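You operate a simulated robot arm through the tools that you are given. There is no shell and no other tool.

Carry out the task below with a simulated robot arm. There is one attempt and no reset: what you move stays moved.

## Task
Run the cheque dated 16 NOV through the reader, key in its account and sort it.
Fine: take it from the black rack; use the white reader beside it, whose display names the slot in the grey stepped rack; use the grey keyboard and press OK.

Only the result counts: the job must be done as asked and must still hold three seconds after the hand-in. Knocking over, shifting, dropping, spilling or breaking anything else fails it.

## Robot
A 7-joint arm with a two-finger parallel gripper, fixed in place. Base frame: the origin is on the floor under the middle of its stand, x ahead of it, y to its left, z up; the work surface is at about z = 780. Readings come in mm, rad, newtons and seconds.
It reaches about 1247 mm from its shoulder. Its first joint turns from -2.304 to 2.304 rad. Payload 3.91 kg.
Tool frame: the origin (TCP) lies between the finger pads and is the grasp point; the fingertips stand 30 mm ahead of it; z points along the fingers, y is the line along which they close. Largest opening 110 mm; finger width 20, thickness 10; the body of the gripper, 48 by 112 mm, starts 55 mm behind the TCP.
Orientation is that of the tool frame in the base frame, as a unit quaternion [x, y, z, w]. With the fingers straight down and closing along the base's y, the tool's x points along the base's -x, its y along +y and its z along -z.

## Interface
- The arm moves only by the tool send_rows. Its argument "increments" is a list of rows, each a list of 7 numbers: the shift along the tool's x, y, z in units of 100 mm (1.0 is 100 mm), then the turn, a rotation vector about the tool's x, y, z in units of 90 degrees (1.0 is 90 degrees), then the finger opening in mm, from 0 to 110. In form: [[tx, ty, tz, wx, wy, wz, claw], ...]. A call has 1 to 20 rows; each row is the pose to reach, as a shift and turn from the pose commanded when the call began, along the tool's axes at that moment. A call with a number of a shift or a turn outside -1 to 1 is refused whole. Rows are played at 5 a second. More than 50 mm and 0.15 rad between two rows, or a gripper value outside its range, and nothing of the call is played. Where a pose cannot be reached the arm comes as near as it can. A force on the tool above 40 N (or 10 N above the force at the start of the call, whichever is more), or a blocked arm, ends the call early, and 0.2 s more pass. The fingers move at their own pace (about 108 mm/s each) and stop on an object; they squeeze with about 37 N. The grip force told is the motor's: it shows also when the fingers shut on nothing. Time passes only in rows, and 0.2 s behind the last, so rows that repeat a pose let the fingers close. The reply holds the time, the measured pose of the TCP, the force on the tool along the base axes, the opening and the grip force, in the units named above and with some noise, with the torque about the TCP (base axes, N m) and any sound that the robot's microphone picked up, and new pictures: "show" is both (left out), scene, wrist or none.
- Cameras (640 x 400 px; columns grow to the right, rows downward): "scene" is fixed at [43.3, -655.9, 1556.4]; the picture's right is [0.85, -0.53, 0.00], its down [-0.19, -0.31, -0.93] and it looks along [0.49, 0.79, -0.37] (base axes); focal length 348 px, centre (320, 200). "wrist" rides on the gripper at [72, 17, -103] in the tool frame; the picture's right is [-0.23, 0.97, 0.00], its down [-0.76, -0.18, -0.62] and it looks along [-0.61, -0.14, 0.78] (tool axes); focal length 222 px, centre (320, 200). There is no depth. A picture from a camera that has moved, and an enlarged one, comes with that camera's place and axes in the base frame and with its lens. The place of the scene camera against the robot may be out by one fixed shift of up to 12 mm in any direction.
- close_up(camera, box): a new picture of the part [left, top, right, bottom] of that camera's present view, enlarged. No time passes.
- finish_job(): hands the job in; it is judged then, once.

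Nothing tells you positions but the pictures and the camera data. Unless the task says otherwise, let go and move clear before handing in.

The tools are called after "Emit:" as a command line: name --pt "numbers of a row" for each row, then --argument value for the rest, lists and objects as JSON in quotes. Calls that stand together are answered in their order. send_rows: Moves the arm, as the interface text tells. Its arguments: {"type":"object","properties":{"increments":{"type":"array","items":{"type":"array","items":{"type":"number"}}},"show":{"type":"string","enum":["both","scene","wrist","none"]}},"required":["increments"]} The other tools are called the same way: close_up (camera, box) takes an enlarged picture of a part of a camera's view; finish_job () hands the job in.

At the start:

```text
time: 0.0
ee_pos: [470.2, 405.1, 1179.3]
tool_rot: [0.0, 1.0, 0.001, 0.0]
contact_force: [0.3, -0.3, 0.4]
wrist_torque: [0.0, 0.01, 0.02]
finger_gap: 110.0
grasp_force: 0.1
```

scene: 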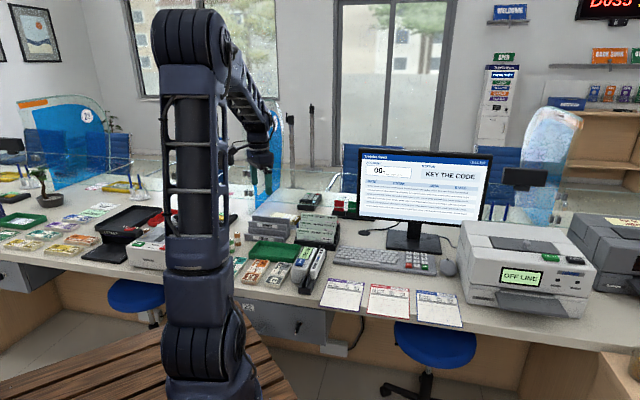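
wrist: 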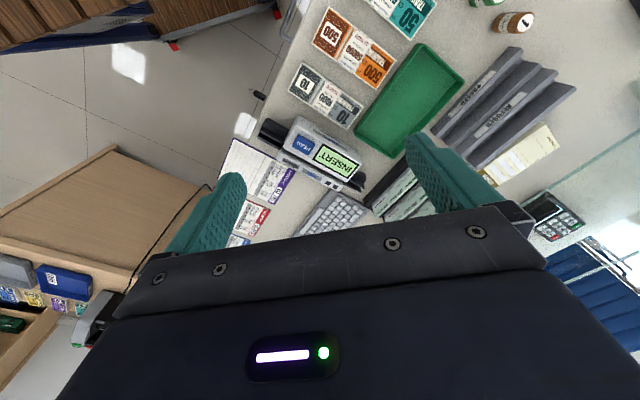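

I see a bank desk with a keyboard, a screen, a small reader showing "INSERT", a black rack with cheques and a grey stepped rack. I'll look closer before moving.

Emit:
close_up --camera "scene" --box '[220, 180, 380, 300]'

Emit:
close_up --camera "scene" --box '[350, 140, 500, 240]'

Emit:
close_up --camera "scene" --box '[310, 235, 470, 335]'

Emit:
close_up --camera "wrist" --box '[230, 40, 600, 260]'

```text
3.33 times, centred on (300, 240) of scene
camera zoom: at [43.3, -655.9, 1556.4], right [0.85, -0.53, 0.0], down [-0.19, -0.31, -0.93], along [0.49, 0.79, -0.37], focal length 1159 px, centre (387, 67)
```

zoom: 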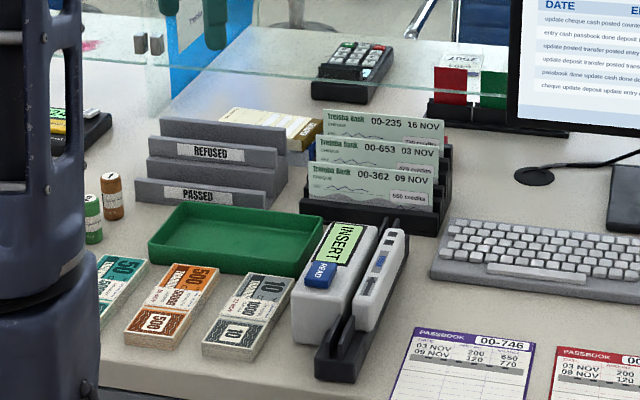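

```text
4.00 times, centred on (425, 190) of scene
camera zoom: at [43.3, -655.9, 1556.4], right [0.85, -0.53, 0.0], down [-0.19, -0.31, -0.93], along [0.49, 0.79, -0.37], focal length 1390 px, centre (-100, 240)
```

zoom: 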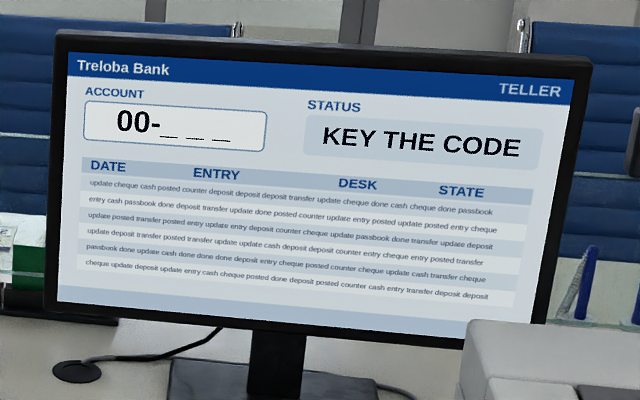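

```text
4.00 times, centred on (390, 285) of scene
camera zoom: at [43.3, -655.9, 1556.4], right [0.85, -0.53, 0.0], down [-0.19, -0.31, -0.93], along [0.49, 0.79, -0.37], focal length 1390 px, centre (40, -140)
```

zoom: 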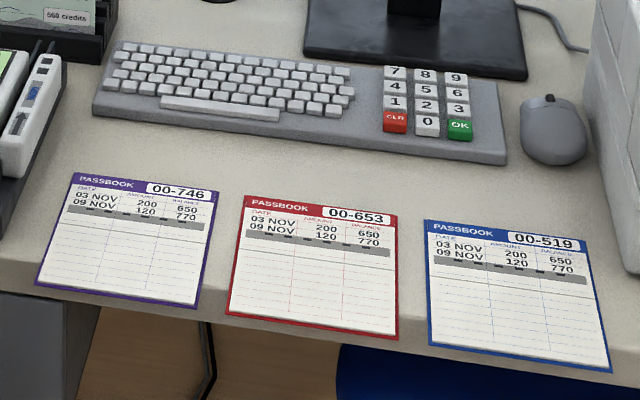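

```text
1.73 times, centred on (415, 150) of wrist
camera zoom: at [398.9, 420.6, 1282.9], right [0.23, 0.97, 0.0], down [0.76, -0.18, 0.62], along [0.61, -0.14, -0.78], focal length 384 px, centre (156, 286)
```

zoom: 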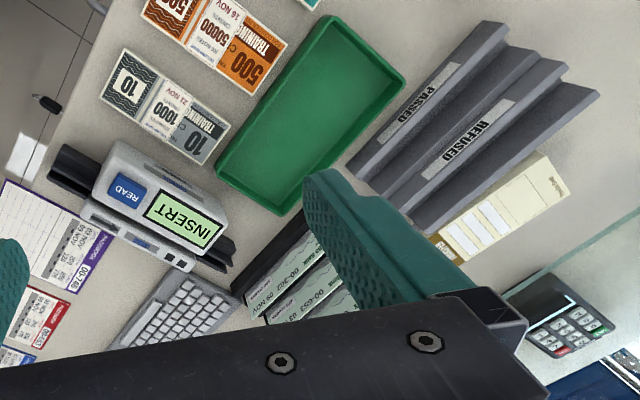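

The 16 NOV cheque is the rear one in the black rack, account 00-235. The reader shows INSERT and has a blue READ key or label. I'm moving the wrist camera closer to study the reader and the rack.

Emit:
send_rows --pt "-0.2 0 0.35 0 0 0 110" --pt "-0.4 -0.02 0.7 0 0 0 110" --pt "-0.6 -0.05 1.0 0 0 0 110" --pt "-0.6 -0.05 1.0 0 0 0 110"

```text
time: 1.0
ee_pos: [531.6, 400.7, 1078.4]
tool_rot: [0.001, 1.0, 0.0, 0.0]
contact_force: [-0.1, 0.1, -1.4]
wrist_torque: [0.02, -0.02, 0.02]
finger_gap: 109.9
grasp_force: 0.0
camera wrist: at [459.1, 415.5, 1182.9], right [0.23, 0.97, 0.0], down [0.76, -0.18, 0.62], along [0.61, -0.14, -0.78], focal length 222 px, centre (320, 200)
```

scene: 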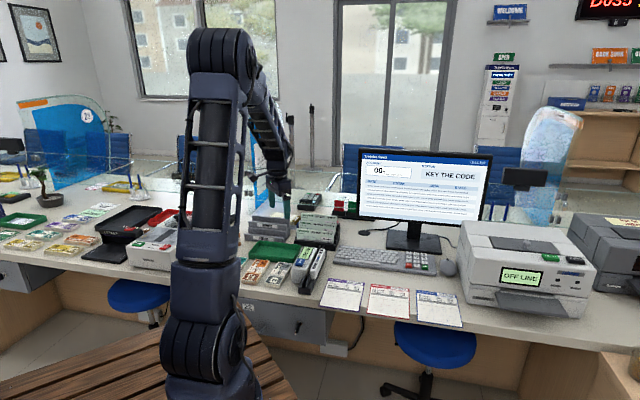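
wrist: 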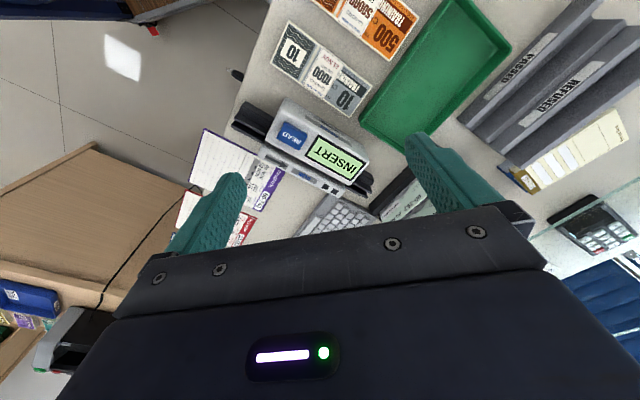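

Emit:
close_up --camera "wrist" --box '[220, 80, 420, 220]'

Emit:
close_up --camera "scene" --box '[280, 205, 350, 255]'

Emit:
close_up --camera "scene" --box '[275, 240, 345, 300]'

Emit:
close_up --camera "scene" --box '[240, 200, 310, 245]'

```text
2.86 times, centred on (320, 150) of wrist
camera zoom: at [459.1, 415.5, 1182.9], right [0.23, 0.97, 0.0], down [0.76, -0.18, 0.62], along [0.61, -0.14, -0.78], focal length 635 px, centre (320, 343)
```

zoom: 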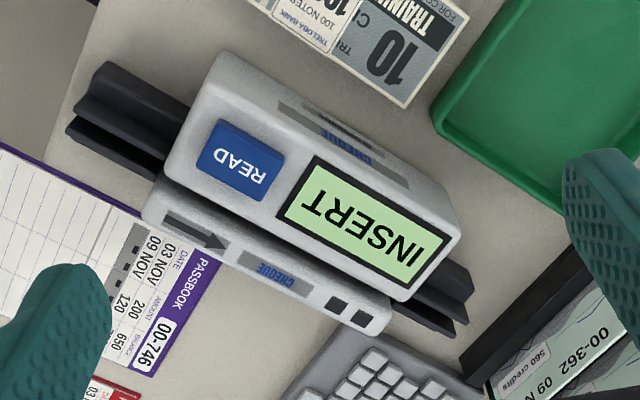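

```text
8.00 times, centred on (315, 230) of scene
camera zoom: at [43.3, -655.9, 1556.4], right [0.85, -0.53, 0.0], down [-0.19, -0.31, -0.93], along [0.49, 0.79, -0.37], focal length 2781 px, centre (360, -40)
```

zoom: 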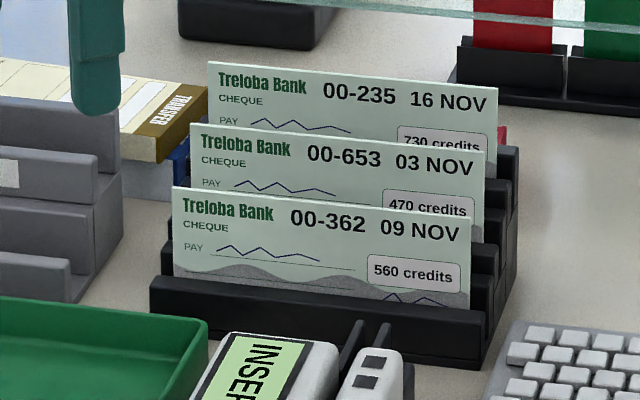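

```text
6.67 times, centred on (310, 270) of scene
camera zoom: at [43.3, -655.9, 1556.4], right [0.85, -0.53, 0.0], down [-0.19, -0.31, -0.93], along [0.49, 0.79, -0.37], focal length 2317 px, centre (387, -267)
```

zoom: 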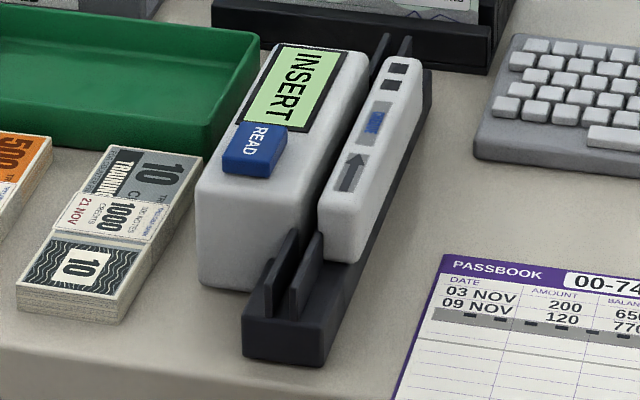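

```text
8.89 times, centred on (275, 222) of scene
camera zoom: at [43.3, -655.9, 1556.4], right [0.85, -0.53, 0.0], down [-0.19, -0.31, -0.93], along [0.49, 0.79, -0.37], focal length 3090 px, centre (720, 0)
```

zoom: 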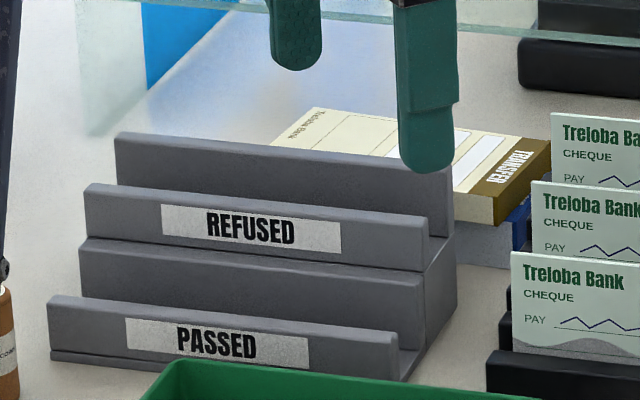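

The reader is a swipe track with an arrow pointing away from the desk's near edge, plus a blue READ key. The whole desk layout is turned about 45° to the base. I'm rotating the tool to match and moving above the cheque rack to look closer.

Emit:
send_rows --pt "-0.17 0.09 0 0 0 0.085 110" --pt "-0.34 0.18 0 0 0 0.17 110" --pt "-0.51 0.27 0 0 0 0.255 110" --pt "-0.68 0.36 0 0 0 0.34 110" --pt "-0.84 0.46 0 0 0 0.42 110" --pt "-1.0 0.55 0 0 0 0.5 110" --pt "-1.0 0.55 0 0 0 0.5 110"

```text
time: 2.6
ee_pos: [630.1, 455.0, 1078.9]
tool_rot: [0.384, 0.923, 0.001, 0.0]
contact_force: [-0.6, -0.9, -1.1]
wrist_torque: [0.01, -0.04, 0.01]
finger_gap: 110.0
grasp_force: 0.0
camera wrist: at [592.0, 517.0, 1182.5], right [0.85, 0.53, 0.0], down [0.41, -0.66, 0.62], along [0.33, -0.53, -0.78], focal length 222 px, centre (320, 200)
```

scene: 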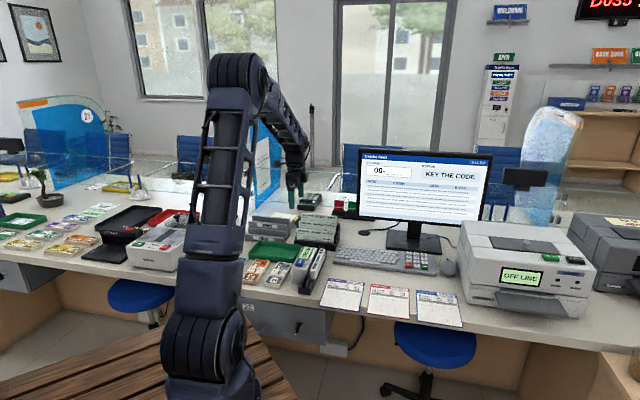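
wrist: 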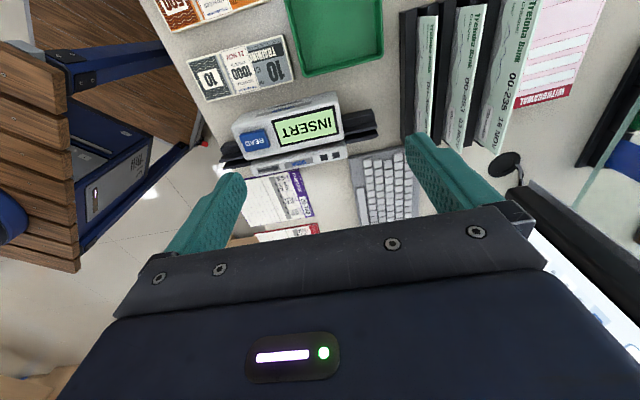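

The rack with the three cheques is at the top right of the wrist view, with the tool now nearly square to the desk. I'm shifting sideways to bring the rack to the centre.

Emit:
send_rows --pt "0 0.33 0 0 0 0.5 110" --pt "0 0.66 0 0 0 0.5 110" --pt "0 1.0 0 0 0 0.0 110" --show "none"

```text
refused: row 1 steps farther than a row can; nothing moved
```

The refused rows carried a leftover rotation value, so nothing moved. I'm resending the shift with no turn, to bring the rack to the centre.

Emit:
send_rows --pt "0 0.33 0 0 0 0 110" --pt "0 0.66 0 0 0 0 110" --pt "0 1.0 0 0 0 0 110" --pt "0 1.0 0 0 0 0 110" --show "wrist"

```text
time: 3.6
ee_pos: [701.5, 525.3, 1079.3]
tool_rot: [0.383, 0.924, 0.0, -0.001]
contact_force: [0.2, 1.0, -0.2]
wrist_torque: [0.01, 0.0, 0.02]
finger_gap: 110.1
grasp_force: 0.1
camera wrist: at [662.4, 587.7, 1182.3], right [0.85, 0.53, 0.0], down [0.41, -0.66, 0.62], along [0.33, -0.53, -0.78], focal length 222 px, centre (320, 200)
```

wrist: 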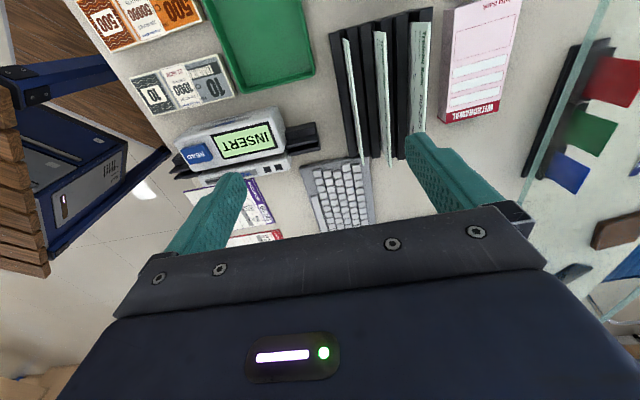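

Emit:
close_up --camera "wrist" --box '[310, 0, 470, 180]'

Emit:
close_up --camera "wrist" --box '[160, 90, 330, 200]'

```text
2.22 times, centred on (390, 90) of wrist
camera zoom: at [662.4, 587.7, 1182.3], right [0.85, 0.53, 0.0], down [0.41, -0.66, 0.62], along [0.33, -0.53, -0.78], focal length 494 px, centre (164, 444)
```

zoom: 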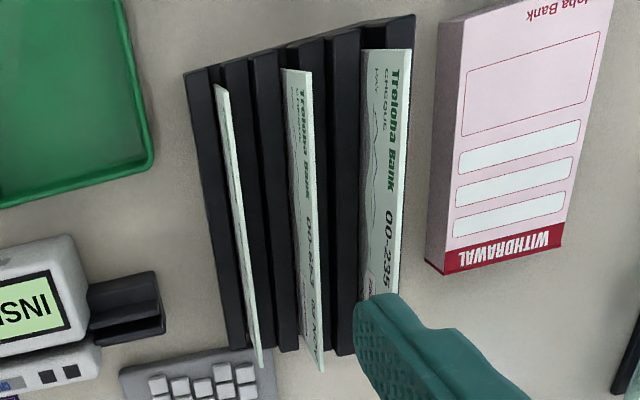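

```text
3.64 times, centred on (245, 145) of wrist
camera zoom: at [662.4, 587.7, 1182.3], right [0.85, 0.53, 0.0], down [0.41, -0.66, 0.62], along [0.33, -0.53, -0.78], focal length 808 px, centre (593, 400)
```

zoom: 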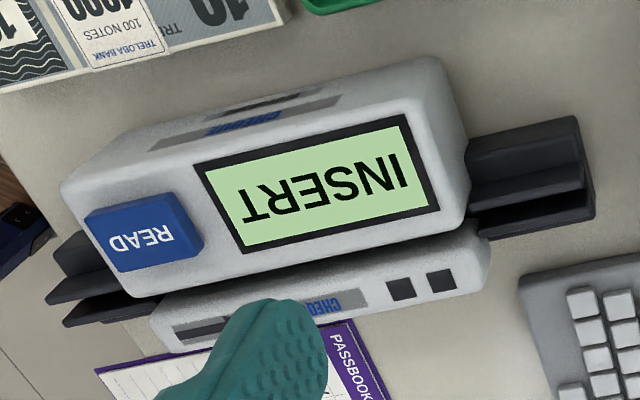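

READ is a raised key on the reader. I put the back cheque's top edge at about z=902, running from roughly (755,646) to (876,524), with the cheques 39 mm apart. I'll grip it near its left end, so I'm moving above that point for a closer look.

Emit:
send_rows --pt "0.1 0.33 0.1 0 0 0 80" --pt "0.2 0.66 0.2 0 0 0 60" --pt "0.29 1.0 0.3 0 0 0 50" --pt "0.29 1.0 0.5 0 0 0 50" --pt "0.29 1.0 0.5 0 0 0 50"

```text
time: 4.8
ee_pos: [751.9, 617.2, 1029.3]
tool_rot: [0.382, 0.924, 0.0, 0.001]
contact_force: [-0.4, -0.1, -0.3]
wrist_torque: [0.01, -0.01, -0.02]
finger_gap: 50.2
grasp_force: 0.1
camera wrist: at [712.3, 678.9, 1132.5], right [0.85, 0.53, 0.0], down [0.41, -0.66, 0.62], along [0.33, -0.53, -0.78], focal length 222 px, centre (320, 200)
```

scene: 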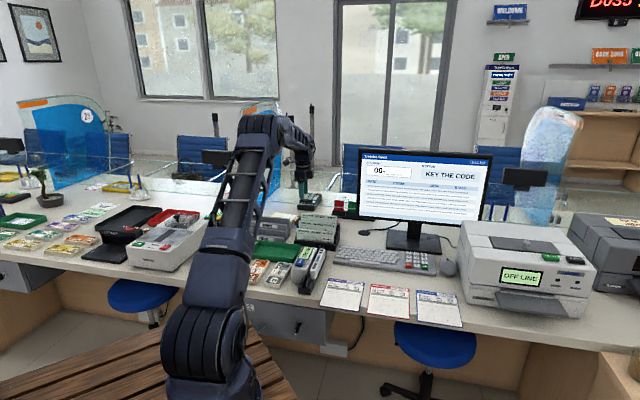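
wrist: 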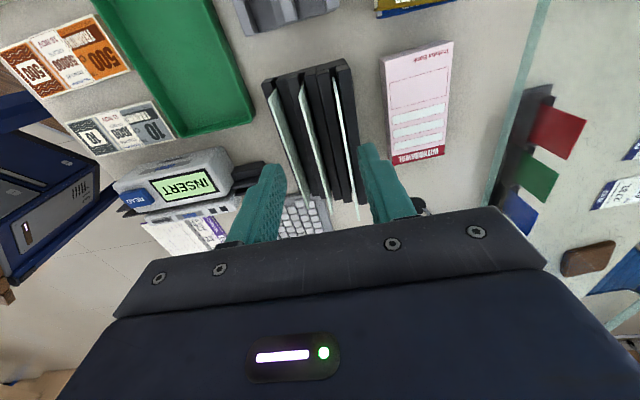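

Emit:
close_up --camera "wrist" --box '[250, 50, 390, 230]'

Emit:
close_up --camera "wrist" --box '[310, 60, 370, 110]'

Emit:
close_up --camera "scene" --box '[285, 130, 345, 250]'

```text
2.22 times, centred on (320, 140) of wrist
camera zoom: at [712.3, 678.9, 1132.5], right [0.85, 0.53, 0.0], down [0.41, -0.66, 0.62], along [0.33, -0.53, -0.78], focal length 494 px, centre (320, 333)
```

zoom: 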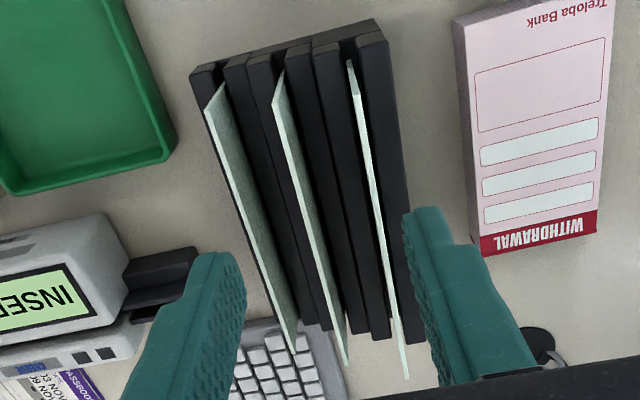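

```text
8.00 times, centred on (340, 85) of wrist
camera zoom: at [712.3, 678.9, 1132.5], right [0.85, 0.53, 0.0], down [0.41, -0.66, 0.62], along [0.33, -0.53, -0.78], focal length 1777 px, centre (160, 1120)
```

zoom: 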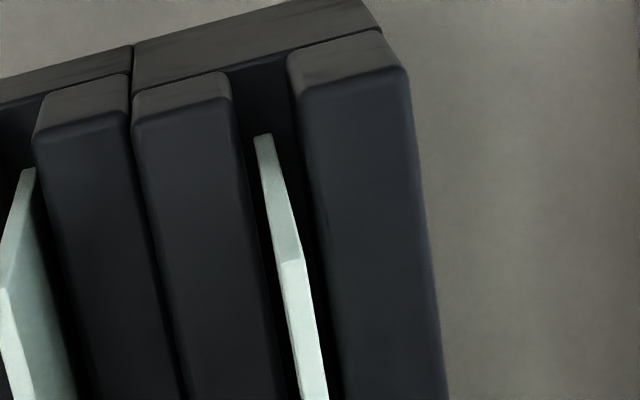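

```text
3.33 times, centred on (315, 190) of scene
camera zoom: at [43.3, -655.9, 1556.4], right [0.85, -0.53, 0.0], down [-0.19, -0.31, -0.93], along [0.49, 0.79, -0.37], focal length 1159 px, centre (337, 233)
```

zoom: 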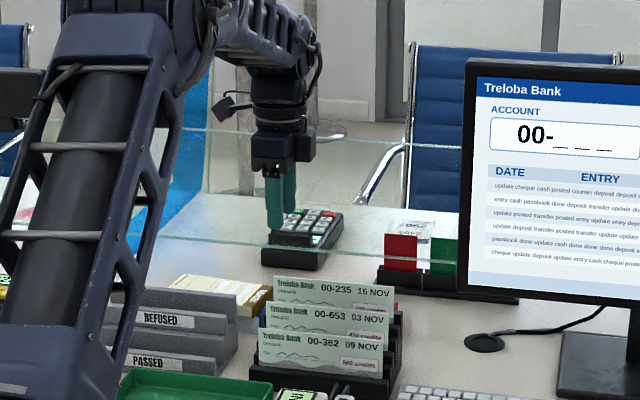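

The back cheque stands vertical and is about 3 mm thick and 76 mm tall. I put its top-left corner near (753.5,642,902), and the glass screen is about 160 mm further back, clear of the hand. I'll centre the fingers on its plane, 18 mm in from the left end, just above it.

Emit:
send_rows --pt "-0.01 0.1 0.2 0 0 0 40" --pt "-0.017 0.19 0.4 0 0 0 36" --pt "-0.017 0.19 0.65 0 0 0 36" --pt "-0.017 0.19 0.84 0 0 0 36" --pt "-0.017 0.19 0.84 0 0 0 36" --show "wrist"

Emit:
close_up --camera "wrist" --box '[250, 90, 390, 230]'

Emit:
close_up --camera "scene" --box '[275, 170, 345, 250]'

```text
time: 6.0
ee_pos: [766.0, 628.0, 945.1]
tool_rot: [0.382, 0.924, 0.0, -0.001]
contact_force: [0.6, 0.5, -0.7]
wrist_torque: [-0.02, -0.04, 0.02]
finger_gap: 36.0
grasp_force: 0.0
camera wrist: at [727.5, 690.6, 1048.4], right [0.85, 0.53, 0.0], down [0.41, -0.66, 0.62], along [0.33, -0.53, -0.78], focal length 222 px, centre (320, 200)
```

wrist: 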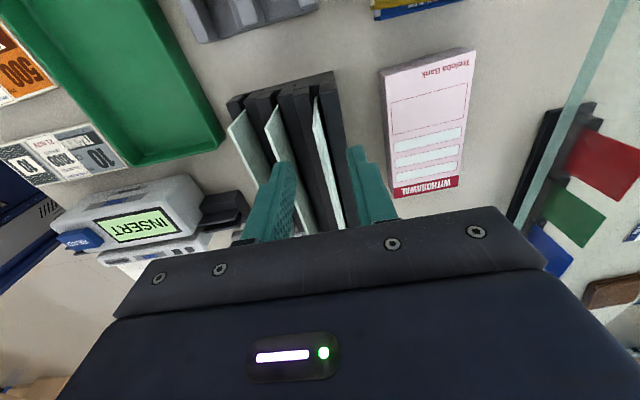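

```text
2.86 times, centred on (320, 160) of wrist
camera zoom: at [727.5, 690.6, 1048.4], right [0.85, 0.53, 0.0], down [0.41, -0.66, 0.62], along [0.33, -0.53, -0.78], focal length 635 px, centre (320, 314)
```

zoom: 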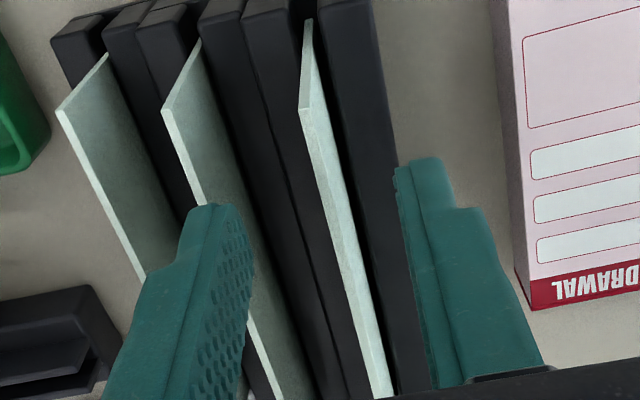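

```text
5.00 times, centred on (310, 210) of scene
camera zoom: at [43.3, -655.9, 1556.4], right [0.85, -0.53, 0.0], down [-0.19, -0.31, -0.93], along [0.49, 0.79, -0.37], focal length 1738 px, centre (370, 150)
```

zoom: 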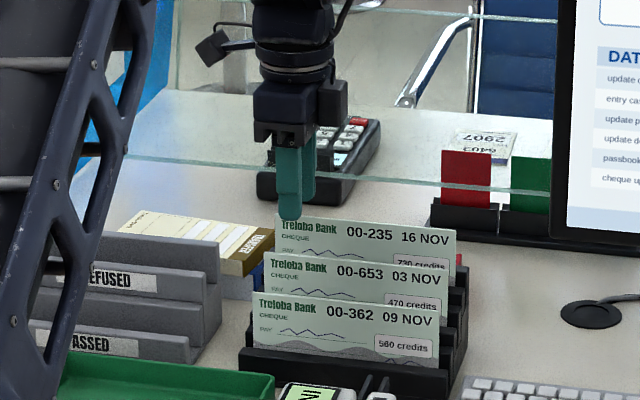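

The fingers straddle the back cheque, about 1.3 mm off its plane. I'm correcting that and lowering to grip the top 25 mm.

Emit:
send_rows --pt "0 0.013 0.1 0 0 0 36" --pt "0 0.013 0.25 0 0 0 36" --pt "0 0.013 0.38 0 0 0 36" --pt "0 0.013 0.38 0 0 0 36"

Emit:
close_up --camera "wrist" --box '[250, 90, 390, 230]'

Emit:
close_up --camera "scene" --box '[275, 170, 345, 250]'

```text
time: 7.0
ee_pos: [766.3, 630.4, 907.5]
tool_rot: [0.383, 0.924, -0.001, 0.0]
contact_force: [-0.2, 0.6, 0.9]
wrist_torque: [-0.01, -0.01, -0.01]
finger_gap: 36.3
grasp_force: 0.0
camera wrist: at [728.3, 691.8, 1010.5], right [0.85, 0.53, 0.0], down [0.41, -0.66, 0.62], along [0.33, -0.53, -0.78], focal length 222 px, centre (320, 200)
```

scene: 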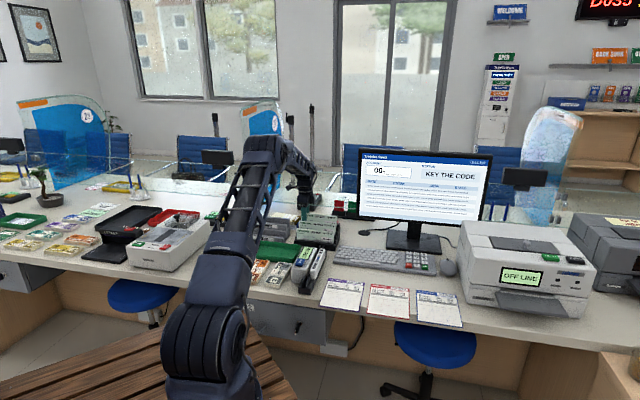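
wrist: 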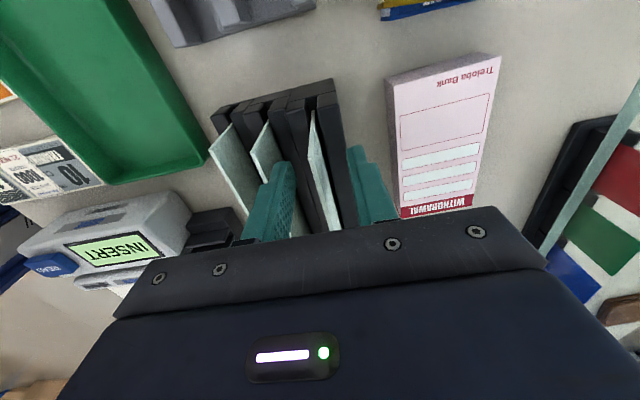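

```text
2.86 times, centred on (320, 160) of wrist
camera zoom: at [728.3, 691.8, 1010.5], right [0.85, 0.53, 0.0], down [0.41, -0.66, 0.62], along [0.33, -0.53, -0.78], focal length 635 px, centre (320, 314)
```

zoom: 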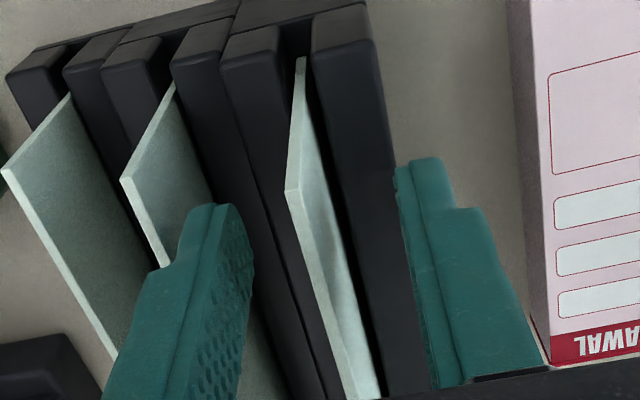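

```text
5.00 times, centred on (310, 210) of scene
camera zoom: at [43.3, -655.9, 1556.4], right [0.85, -0.53, 0.0], down [-0.19, -0.31, -0.93], along [0.49, 0.79, -0.37], focal length 1738 px, centre (370, 150)
```

zoom: 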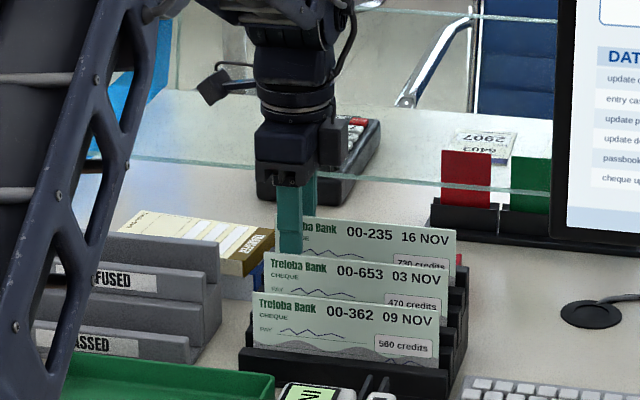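

The fingertips are on either side of the cheque's top-left, within about 1 mm of centred and with no contact force. I'm closing now.

Emit:
send_rows --pt "0 0 0 0 0 0 20" --pt "0 0 0 0 0 0 10" --pt "0 0 0 0 0 0 0" --pt "0 0 0 0 0 0 0" --show "wrist"

```text
time: 8.0
ee_pos: [767.4, 629.7, 906.7]
tool_rot: [0.382, 0.924, 0.0, 0.0]
contact_force: [-0.1, -0.5, -0.6]
wrist_torque: [0.02, 0.0, 0.0]
finger_gap: 1.4
grasp_force: 37.3
camera wrist: at [728.4, 691.7, 1010.5], right [0.85, 0.53, 0.0], down [0.41, -0.66, 0.62], along [0.33, -0.53, -0.78], focal length 222 px, centre (320, 200)
```

wrist: 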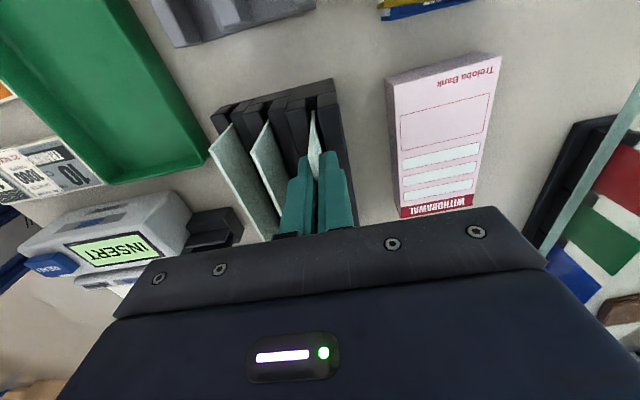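

The fingers have stopped on the card at a 1.4 mm gap with 37 N. Now I'm lifting straight up.

Emit:
send_rows --pt "0 0 -0.15 0 0 0 0" --pt "0 0 -0.35 0 0 0 0" --pt "0 0 -0.6 0 0 0 0" --pt "0 0 -0.8 0 0 0 0" --pt "0 0 -1.0 0 0 0 0" --pt "0 0 -1.0 0 0 0 0"

Emit:
close_up --camera "scene" --box '[265, 150, 365, 250]'

Emit:
close_up --camera "wrist" --box '[220, 60, 400, 230]'

```text
time: 9.4
ee_pos: [766.2, 629.4, 1008.3]
tool_rot: [0.382, 0.924, 0.0, 0.0]
contact_force: [-0.4, -0.3, -0.2]
wrist_torque: [0.01, -0.02, -0.01]
finger_gap: 1.5
grasp_force: 37.1
camera wrist: at [728.4, 691.9, 1110.9], right [0.85, 0.53, 0.0], down [0.41, -0.66, 0.62], along [0.33, -0.53, -0.78], focal length 222 px, centre (320, 200)
```

scene: 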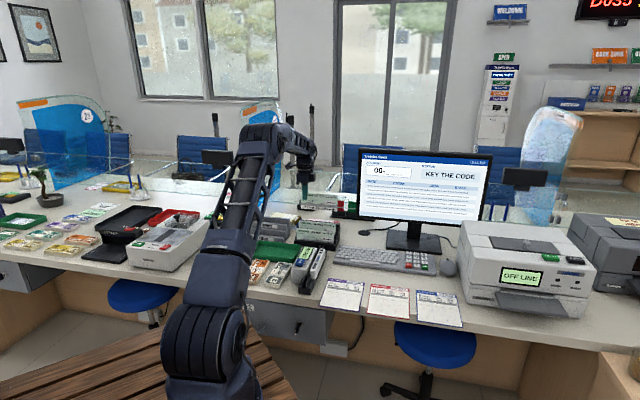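
wrist: 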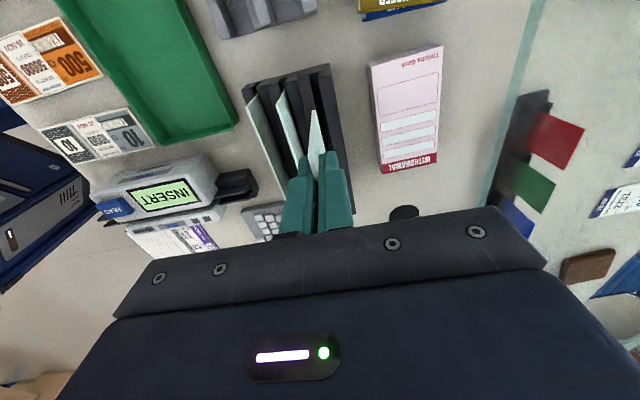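

```text
4.00 times, centred on (315, 200) of scene
camera zoom: at [43.3, -655.9, 1556.4], right [0.85, -0.53, 0.0], down [-0.19, -0.31, -0.93], along [0.49, 0.79, -0.37], focal length 1390 px, centre (340, 200)
```

zoom: 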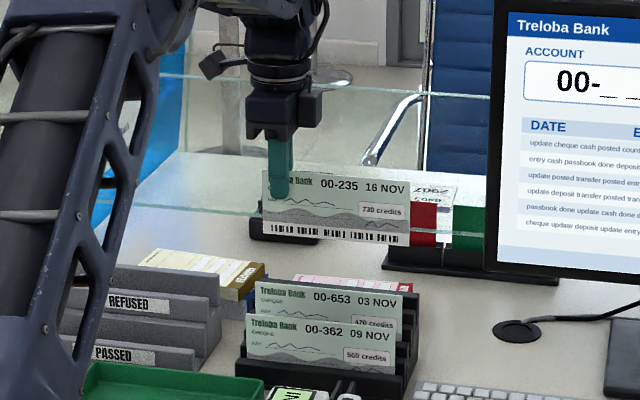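

```text
2.35 times, centred on (310, 145) of wrist
camera zoom: at [728.4, 691.9, 1110.9], right [0.85, 0.53, 0.0], down [0.41, -0.66, 0.62], along [0.33, -0.53, -0.78], focal length 523 px, centre (344, 329)
```

zoom: 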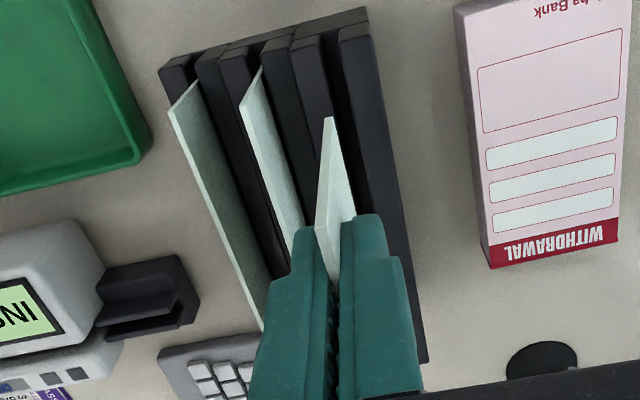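

The 16 NOV cheque is out of the rack, about 172 x 76 mm, with the other two undisturbed. I'm carrying it back from the glass, toward the reader, before turning it 90°.

Emit:
send_rows --pt "-0.12 -0.25 0 0 0 0 0" --pt "-0.25 -0.5 0 0 0 0 0" --pt "-0.37 -0.75 0 0 0 0 0" --pt "-0.5 -1.0 0 0 0 0 0" --pt "-0.5 -1.0 0 0 0 0 0" --show "none"

Emit:
send_rows --pt "-0.12 -0.25 0 0 0 0 0" --pt "-0.25 -0.5 0 0 0 0 0" --pt "-0.37 -0.75 0 0 0 0 0" --pt "-0.5 -1.0 0 0 0 0 0" --pt "-0.5 -1.0 0 0 0 0 0"

```text
time: 10.6
ee_pos: [731.2, 524.7, 1007.7]
tool_rot: [0.383, 0.924, 0.0, 0.0]
contact_force: [-0.3, 0.5, -0.3]
wrist_torque: [0.04, -0.01, 0.0]
finger_gap: 1.4
grasp_force: 37.1
```

```text
time: 11.8
ee_pos: [696.8, 416.8, 1006.3]
tool_rot: [0.383, 0.924, 0.0, 0.0]
contact_force: [-0.4, -0.3, 0.3]
wrist_torque: [-0.03, 0.0, 0.01]
finger_gap: 1.5
grasp_force: 36.6
camera wrist: at [657.9, 479.7, 1110.9], right [0.85, 0.53, 0.0], down [0.41, -0.66, 0.62], along [0.33, -0.53, -0.78], focal length 222 px, centre (320, 200)
```

scene: 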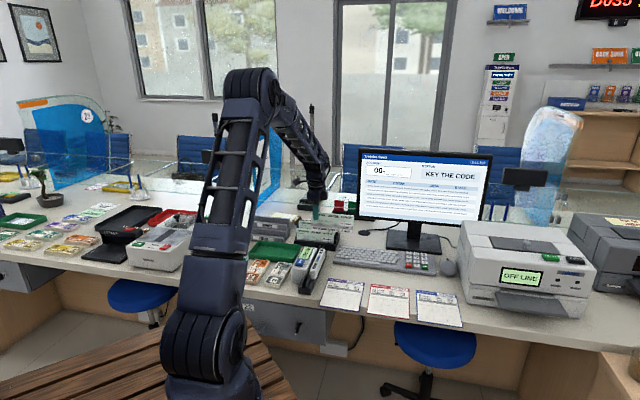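
wrist: 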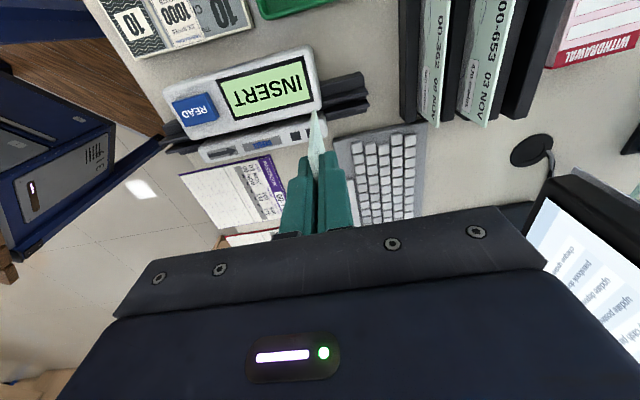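

I have a good view of the reader from here, so I'll zoom in before turning.

Emit:
close_up --camera "wrist" --box '[150, 40, 390, 190]'

Emit:
close_up --camera "wrist" --box '[290, 60, 390, 130]'

```text
2.67 times, centred on (270, 115) of wrist
camera zoom: at [657.9, 479.7, 1110.9], right [0.85, 0.53, 0.0], down [0.41, -0.66, 0.62], along [0.33, -0.53, -0.78], focal length 592 px, centre (453, 427)
```

zoom: 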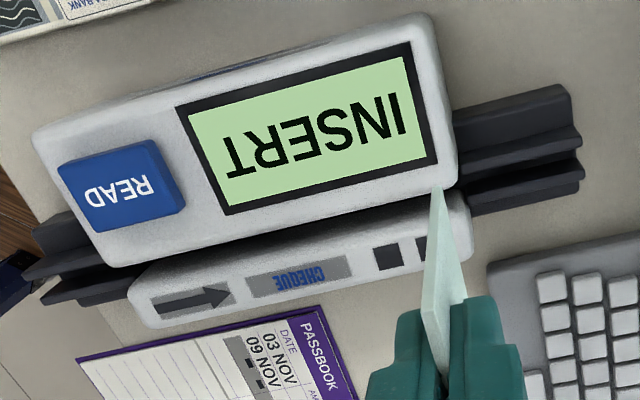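

```text
5.71 times, centred on (340, 95) of wrist
camera zoom: at [657.9, 479.7, 1110.9], right [0.85, 0.53, 0.0], down [0.41, -0.66, 0.62], along [0.33, -0.53, -0.78], focal length 1269 px, centre (206, 800)
```

zoom: 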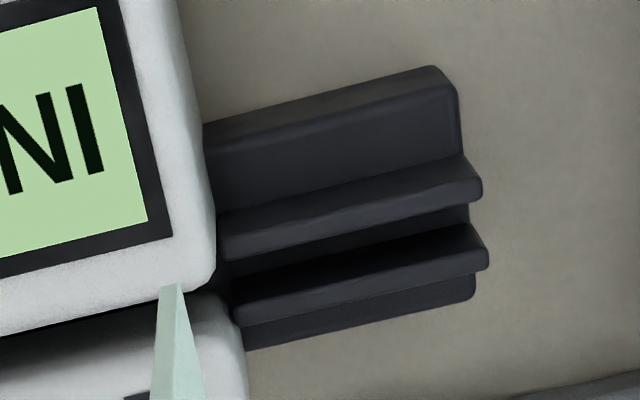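

I put the slot line at about u=213 in desk terms, running almost exactly at 45°. I'm turning the cheque +90° so it lines up with the track while moving back toward its front end.

Emit:
send_rows --pt "0 -0.1 0 0 0 -0.083 0" --pt "0 -0.2 0 0 0 -0.167 0" --pt "0 -0.3 0 0 0 -0.25 0" --pt "0 -0.4 0 0 0 -0.333 0" --pt "0 -0.5 0 0 0 -0.417 0" --pt "0 -0.6 0 0 0 -0.5 0" --pt "0 -0.7 0 0 0 -0.583 0" --pt "0 -0.8 0 0 0 -0.667 0" --pt "0 -0.9 0 0 0 -0.75 0" --pt "0 -1.0 0 0 0 -0.833 0" --pt "0 -1.0 0 0 0 -0.917 0" --pt "0 -1.0 0 0 0 -1.0 0" --pt "0 -1.0 0 0 0 -1.0 0"

```text
time: 14.6
ee_pos: [626.0, 348.2, 1006.2]
tool_rot: [-0.383, 0.924, 0.0, 0.0]
contact_force: [-0.7, -0.1, 0.0]
wrist_torque: [-0.03, -0.02, -0.03]
finger_gap: 1.5
grasp_force: 36.6
camera wrist: at [563.2, 306.7, 1110.7], right [-0.53, 0.85, 0.0], down [0.66, 0.41, 0.62], along [0.53, 0.33, -0.78], focal length 222 px, centre (320, 200)
```

scene: 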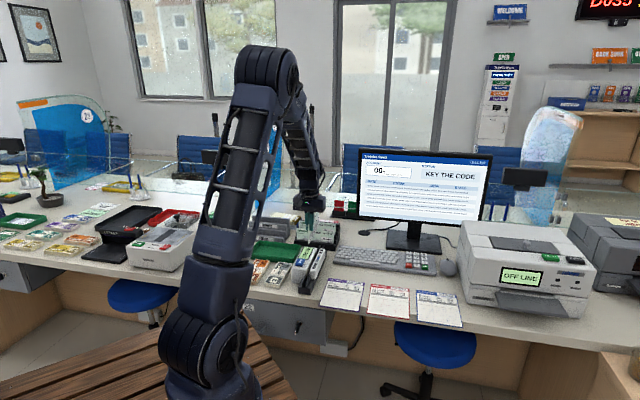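
wrist: 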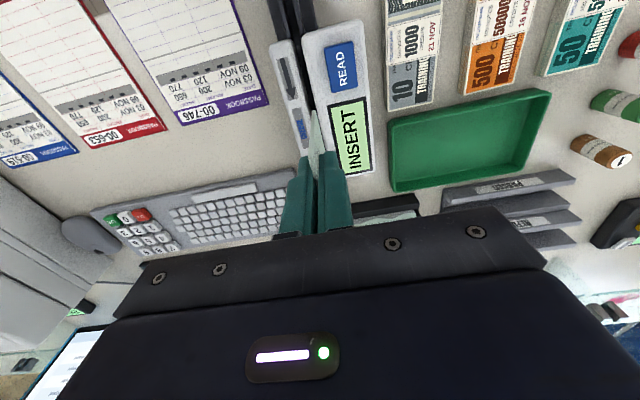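

The cheque is now parallel to the track, and READ and the track can be seen ahead. I'm moving back to the front end of the track to line up with the slot.

Emit:
send_rows --pt "0.25 -0.04 0 0 0 0 0" --pt "0.5 -0.08 0 0 0 0 0" --pt "0.75 -0.12 0 0 0 0 0" --pt "1.0 -0.165 0 0 0 0 0" --pt "1.0 -0.165 0 0 0 0 0"

Emit:
close_up --camera "wrist" --box '[240, 0, 400, 200]'

Emit:
close_up --camera "scene" --box '[265, 190, 365, 300]'

```text
time: 15.8
ee_pos: [565.4, 266.1, 1007.2]
tool_rot: [-0.383, 0.924, 0.0, 0.0]
contact_force: [-0.2, 0.0, 0.3]
wrist_torque: [-0.02, 0.02, 0.01]
finger_gap: 1.2
grasp_force: 37.2
camera wrist: at [503.4, 224.6, 1111.1], right [-0.53, 0.85, 0.0], down [0.66, 0.41, 0.62], along [0.53, 0.33, -0.78], focal length 222 px, centre (320, 200)
```

scene: 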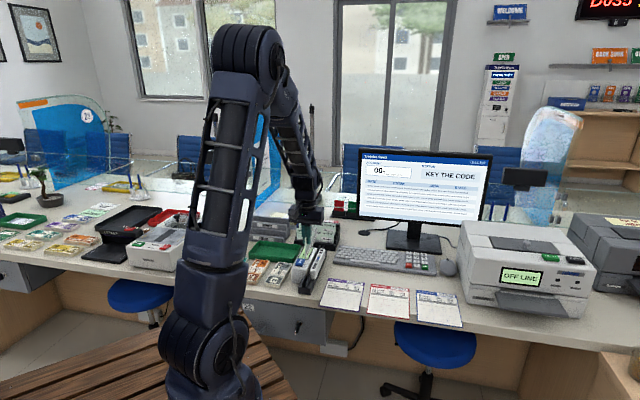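
wrist: 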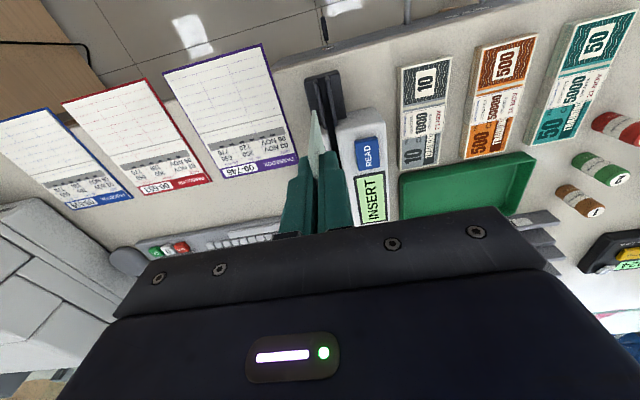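

```text
2.00 times, centred on (320, 100) of wrist
camera zoom: at [503.4, 224.6, 1111.1], right [-0.53, 0.85, 0.0], down [0.66, 0.41, 0.62], along [0.53, 0.33, -0.78], focal length 444 px, centre (320, 400)
```

zoom: 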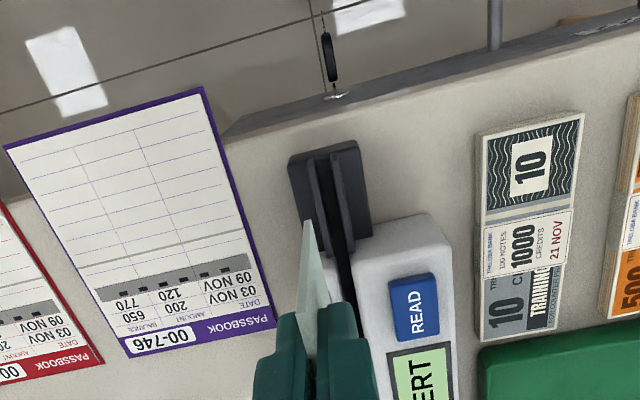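

```text
3.64 times, centred on (315, 245) of scene
camera zoom: at [43.3, -655.9, 1556.4], right [0.85, -0.53, 0.0], down [-0.19, -0.31, -0.93], along [0.49, 0.79, -0.37], focal length 1264 px, centre (338, 36)
```

zoom: 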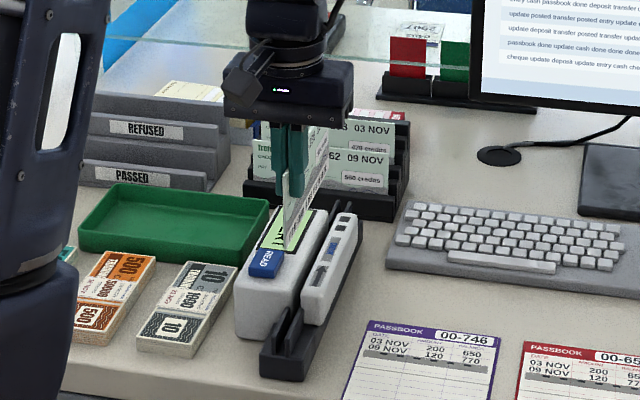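

I can see the front rails and the slot between them, with the cheque edge-on in the same view. I'll zoom in on both to measure them.

Emit:
close_up --camera "wrist" --box '[290, 60, 370, 150]'

Emit:
close_up --camera "scene" --box '[280, 235, 340, 300]'

```text
4.44 times, centred on (330, 105) of wrist
camera zoom: at [503.4, 224.6, 1111.1], right [-0.53, 0.85, 0.0], down [0.66, 0.41, 0.62], along [0.53, 0.33, -0.78], focal length 987 px, centre (276, 622)
```

zoom: 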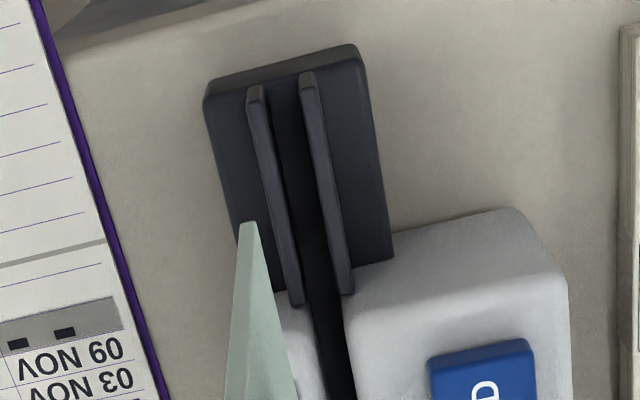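

```text
6.15 times, centred on (310, 268) of scene
camera zoom: at [43.3, -655.9, 1556.4], right [0.85, -0.53, 0.0], down [-0.19, -0.31, -0.93], along [0.49, 0.79, -0.37], focal length 2139 px, centre (382, -215)
```

zoom: 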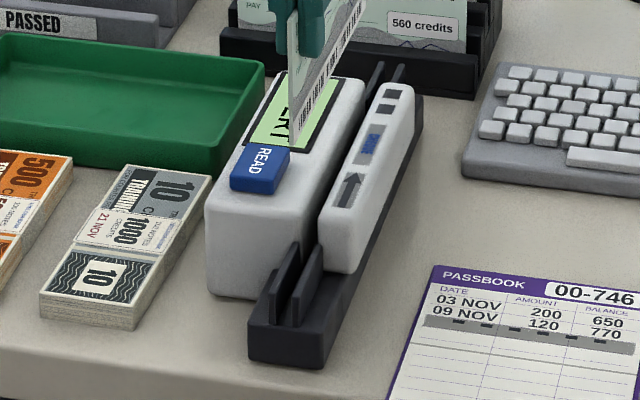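

The slot is about 10 mm wide, with its centre at u≈207, and the held cheque is at u≈214. I'm shifting about 7 mm left, turning slightly and lowering until the cheque's bottom edge is just above the reader.

Emit:
send_rows --pt "-0.04 0.04 0.2 0 0 0.0067 0" --pt "-0.08 0.073 0.4 0 0 0.0067 0" --pt "-0.08 0.073 0.61 0 0 0.0067 0" --pt "-0.08 0.073 0.61 0 0 0.0067 0" --show "wrist"

Emit:
close_up --camera "wrist" --box '[280, 60, 380, 190]'

Emit:
close_up --camera "scene" --box '[280, 220, 340, 300]'

```text
time: 16.8
ee_pos: [566.5, 275.6, 944.9]
tool_rot: [-0.378, 0.926, 0.0, 0.0]
contact_force: [-0.4, -0.4, -0.6]
wrist_torque: [0.01, -0.01, -0.01]
finger_gap: 1.4
grasp_force: 37.6
camera wrist: at [504.4, 236.0, 1049.4], right [-0.52, 0.85, 0.0], down [0.67, 0.41, 0.62], along [0.53, 0.32, -0.78], focal length 222 px, centre (320, 200)
```

wrist: 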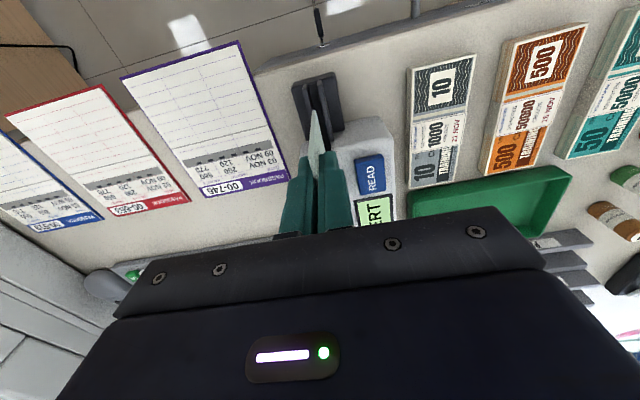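

```text
3.08 times, centred on (330, 125) of wrist
camera zoom: at [504.4, 236.0, 1049.4], right [-0.52, 0.85, 0.0], down [0.67, 0.41, 0.62], along [0.53, 0.32, -0.78], focal length 684 px, centre (289, 431)
```

zoom: 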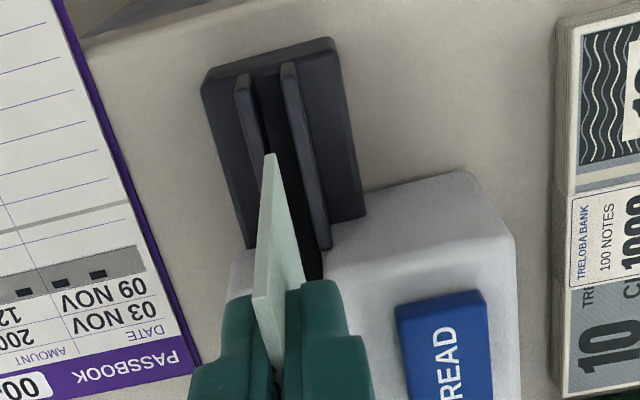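

```text
5.00 times, centred on (310, 260) of scene
camera zoom: at [43.3, -655.9, 1556.4], right [0.85, -0.53, 0.0], down [-0.19, -0.31, -0.93], along [0.49, 0.79, -0.37], focal length 1738 px, centre (370, -100)
```

zoom: 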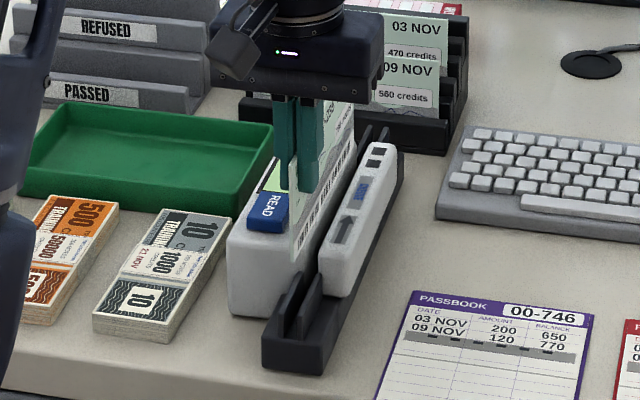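

The cheque's bottom edge is about 1.5 mm to the right of the slot centre. I'm correcting that and lowering into the gap in small steps.

Emit:
send_rows --pt "0 0.015 0.05 0 0 0 0" --pt "0 0.015 0.15 0 0 0 0" --pt "0 0.015 0.25 0 0 0 0" --pt "0 0.015 0.25 0 0 0 0" --show "wrist"

Emit:
close_up --camera "wrist" --box '[270, 60, 390, 190]'

Emit:
close_up --camera "scene" --box '[280, 220, 340, 300]'

```text
time: 17.8
ee_pos: [566.4, 275.7, 920.6]
tool_rot: [-0.378, 0.926, -0.001, 0.0]
contact_force: [0.5, 0.1, -0.6]
wrist_torque: [-0.01, 0.03, -0.05]
finger_gap: 1.1
grasp_force: 36.7
camera wrist: at [503.7, 236.7, 1024.1], right [-0.52, 0.85, 0.0], down [0.67, 0.41, 0.62], along [0.53, 0.32, -0.78], focal length 222 px, centre (320, 200)
```

wrist: 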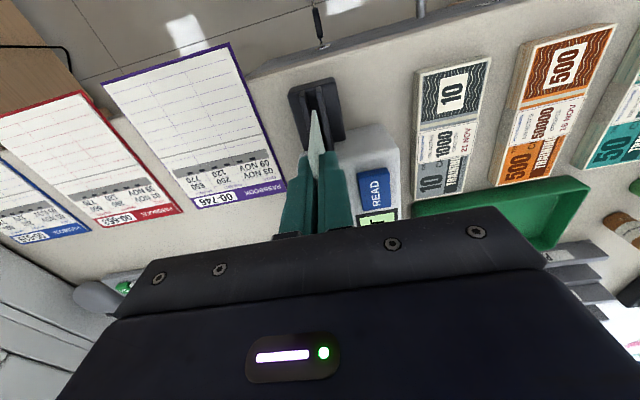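

```text
3.08 times, centred on (330, 125) of wrist
camera zoom: at [503.7, 236.7, 1024.1], right [-0.52, 0.85, 0.0], down [0.67, 0.41, 0.62], along [0.53, 0.32, -0.78], focal length 684 px, centre (289, 431)
```

zoom: 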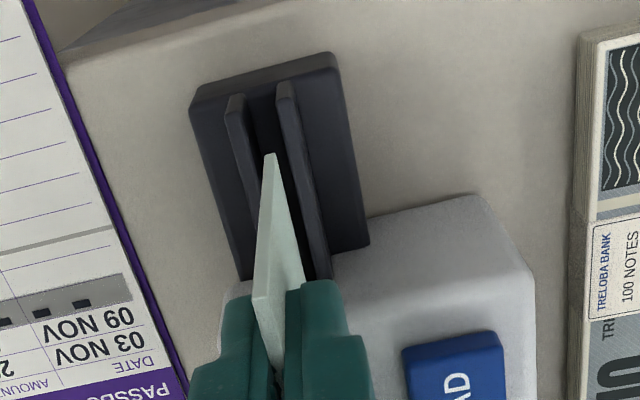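

```text
5.00 times, centred on (310, 260) of scene
camera zoom: at [43.3, -655.9, 1556.4], right [0.85, -0.53, 0.0], down [-0.19, -0.31, -0.93], along [0.49, 0.79, -0.37], focal length 1738 px, centre (370, -100)
```

zoom: 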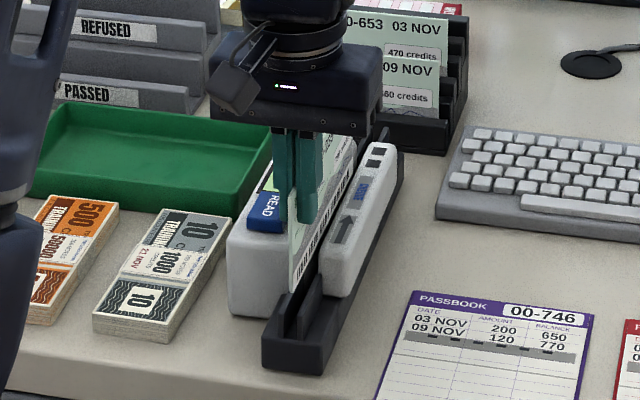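

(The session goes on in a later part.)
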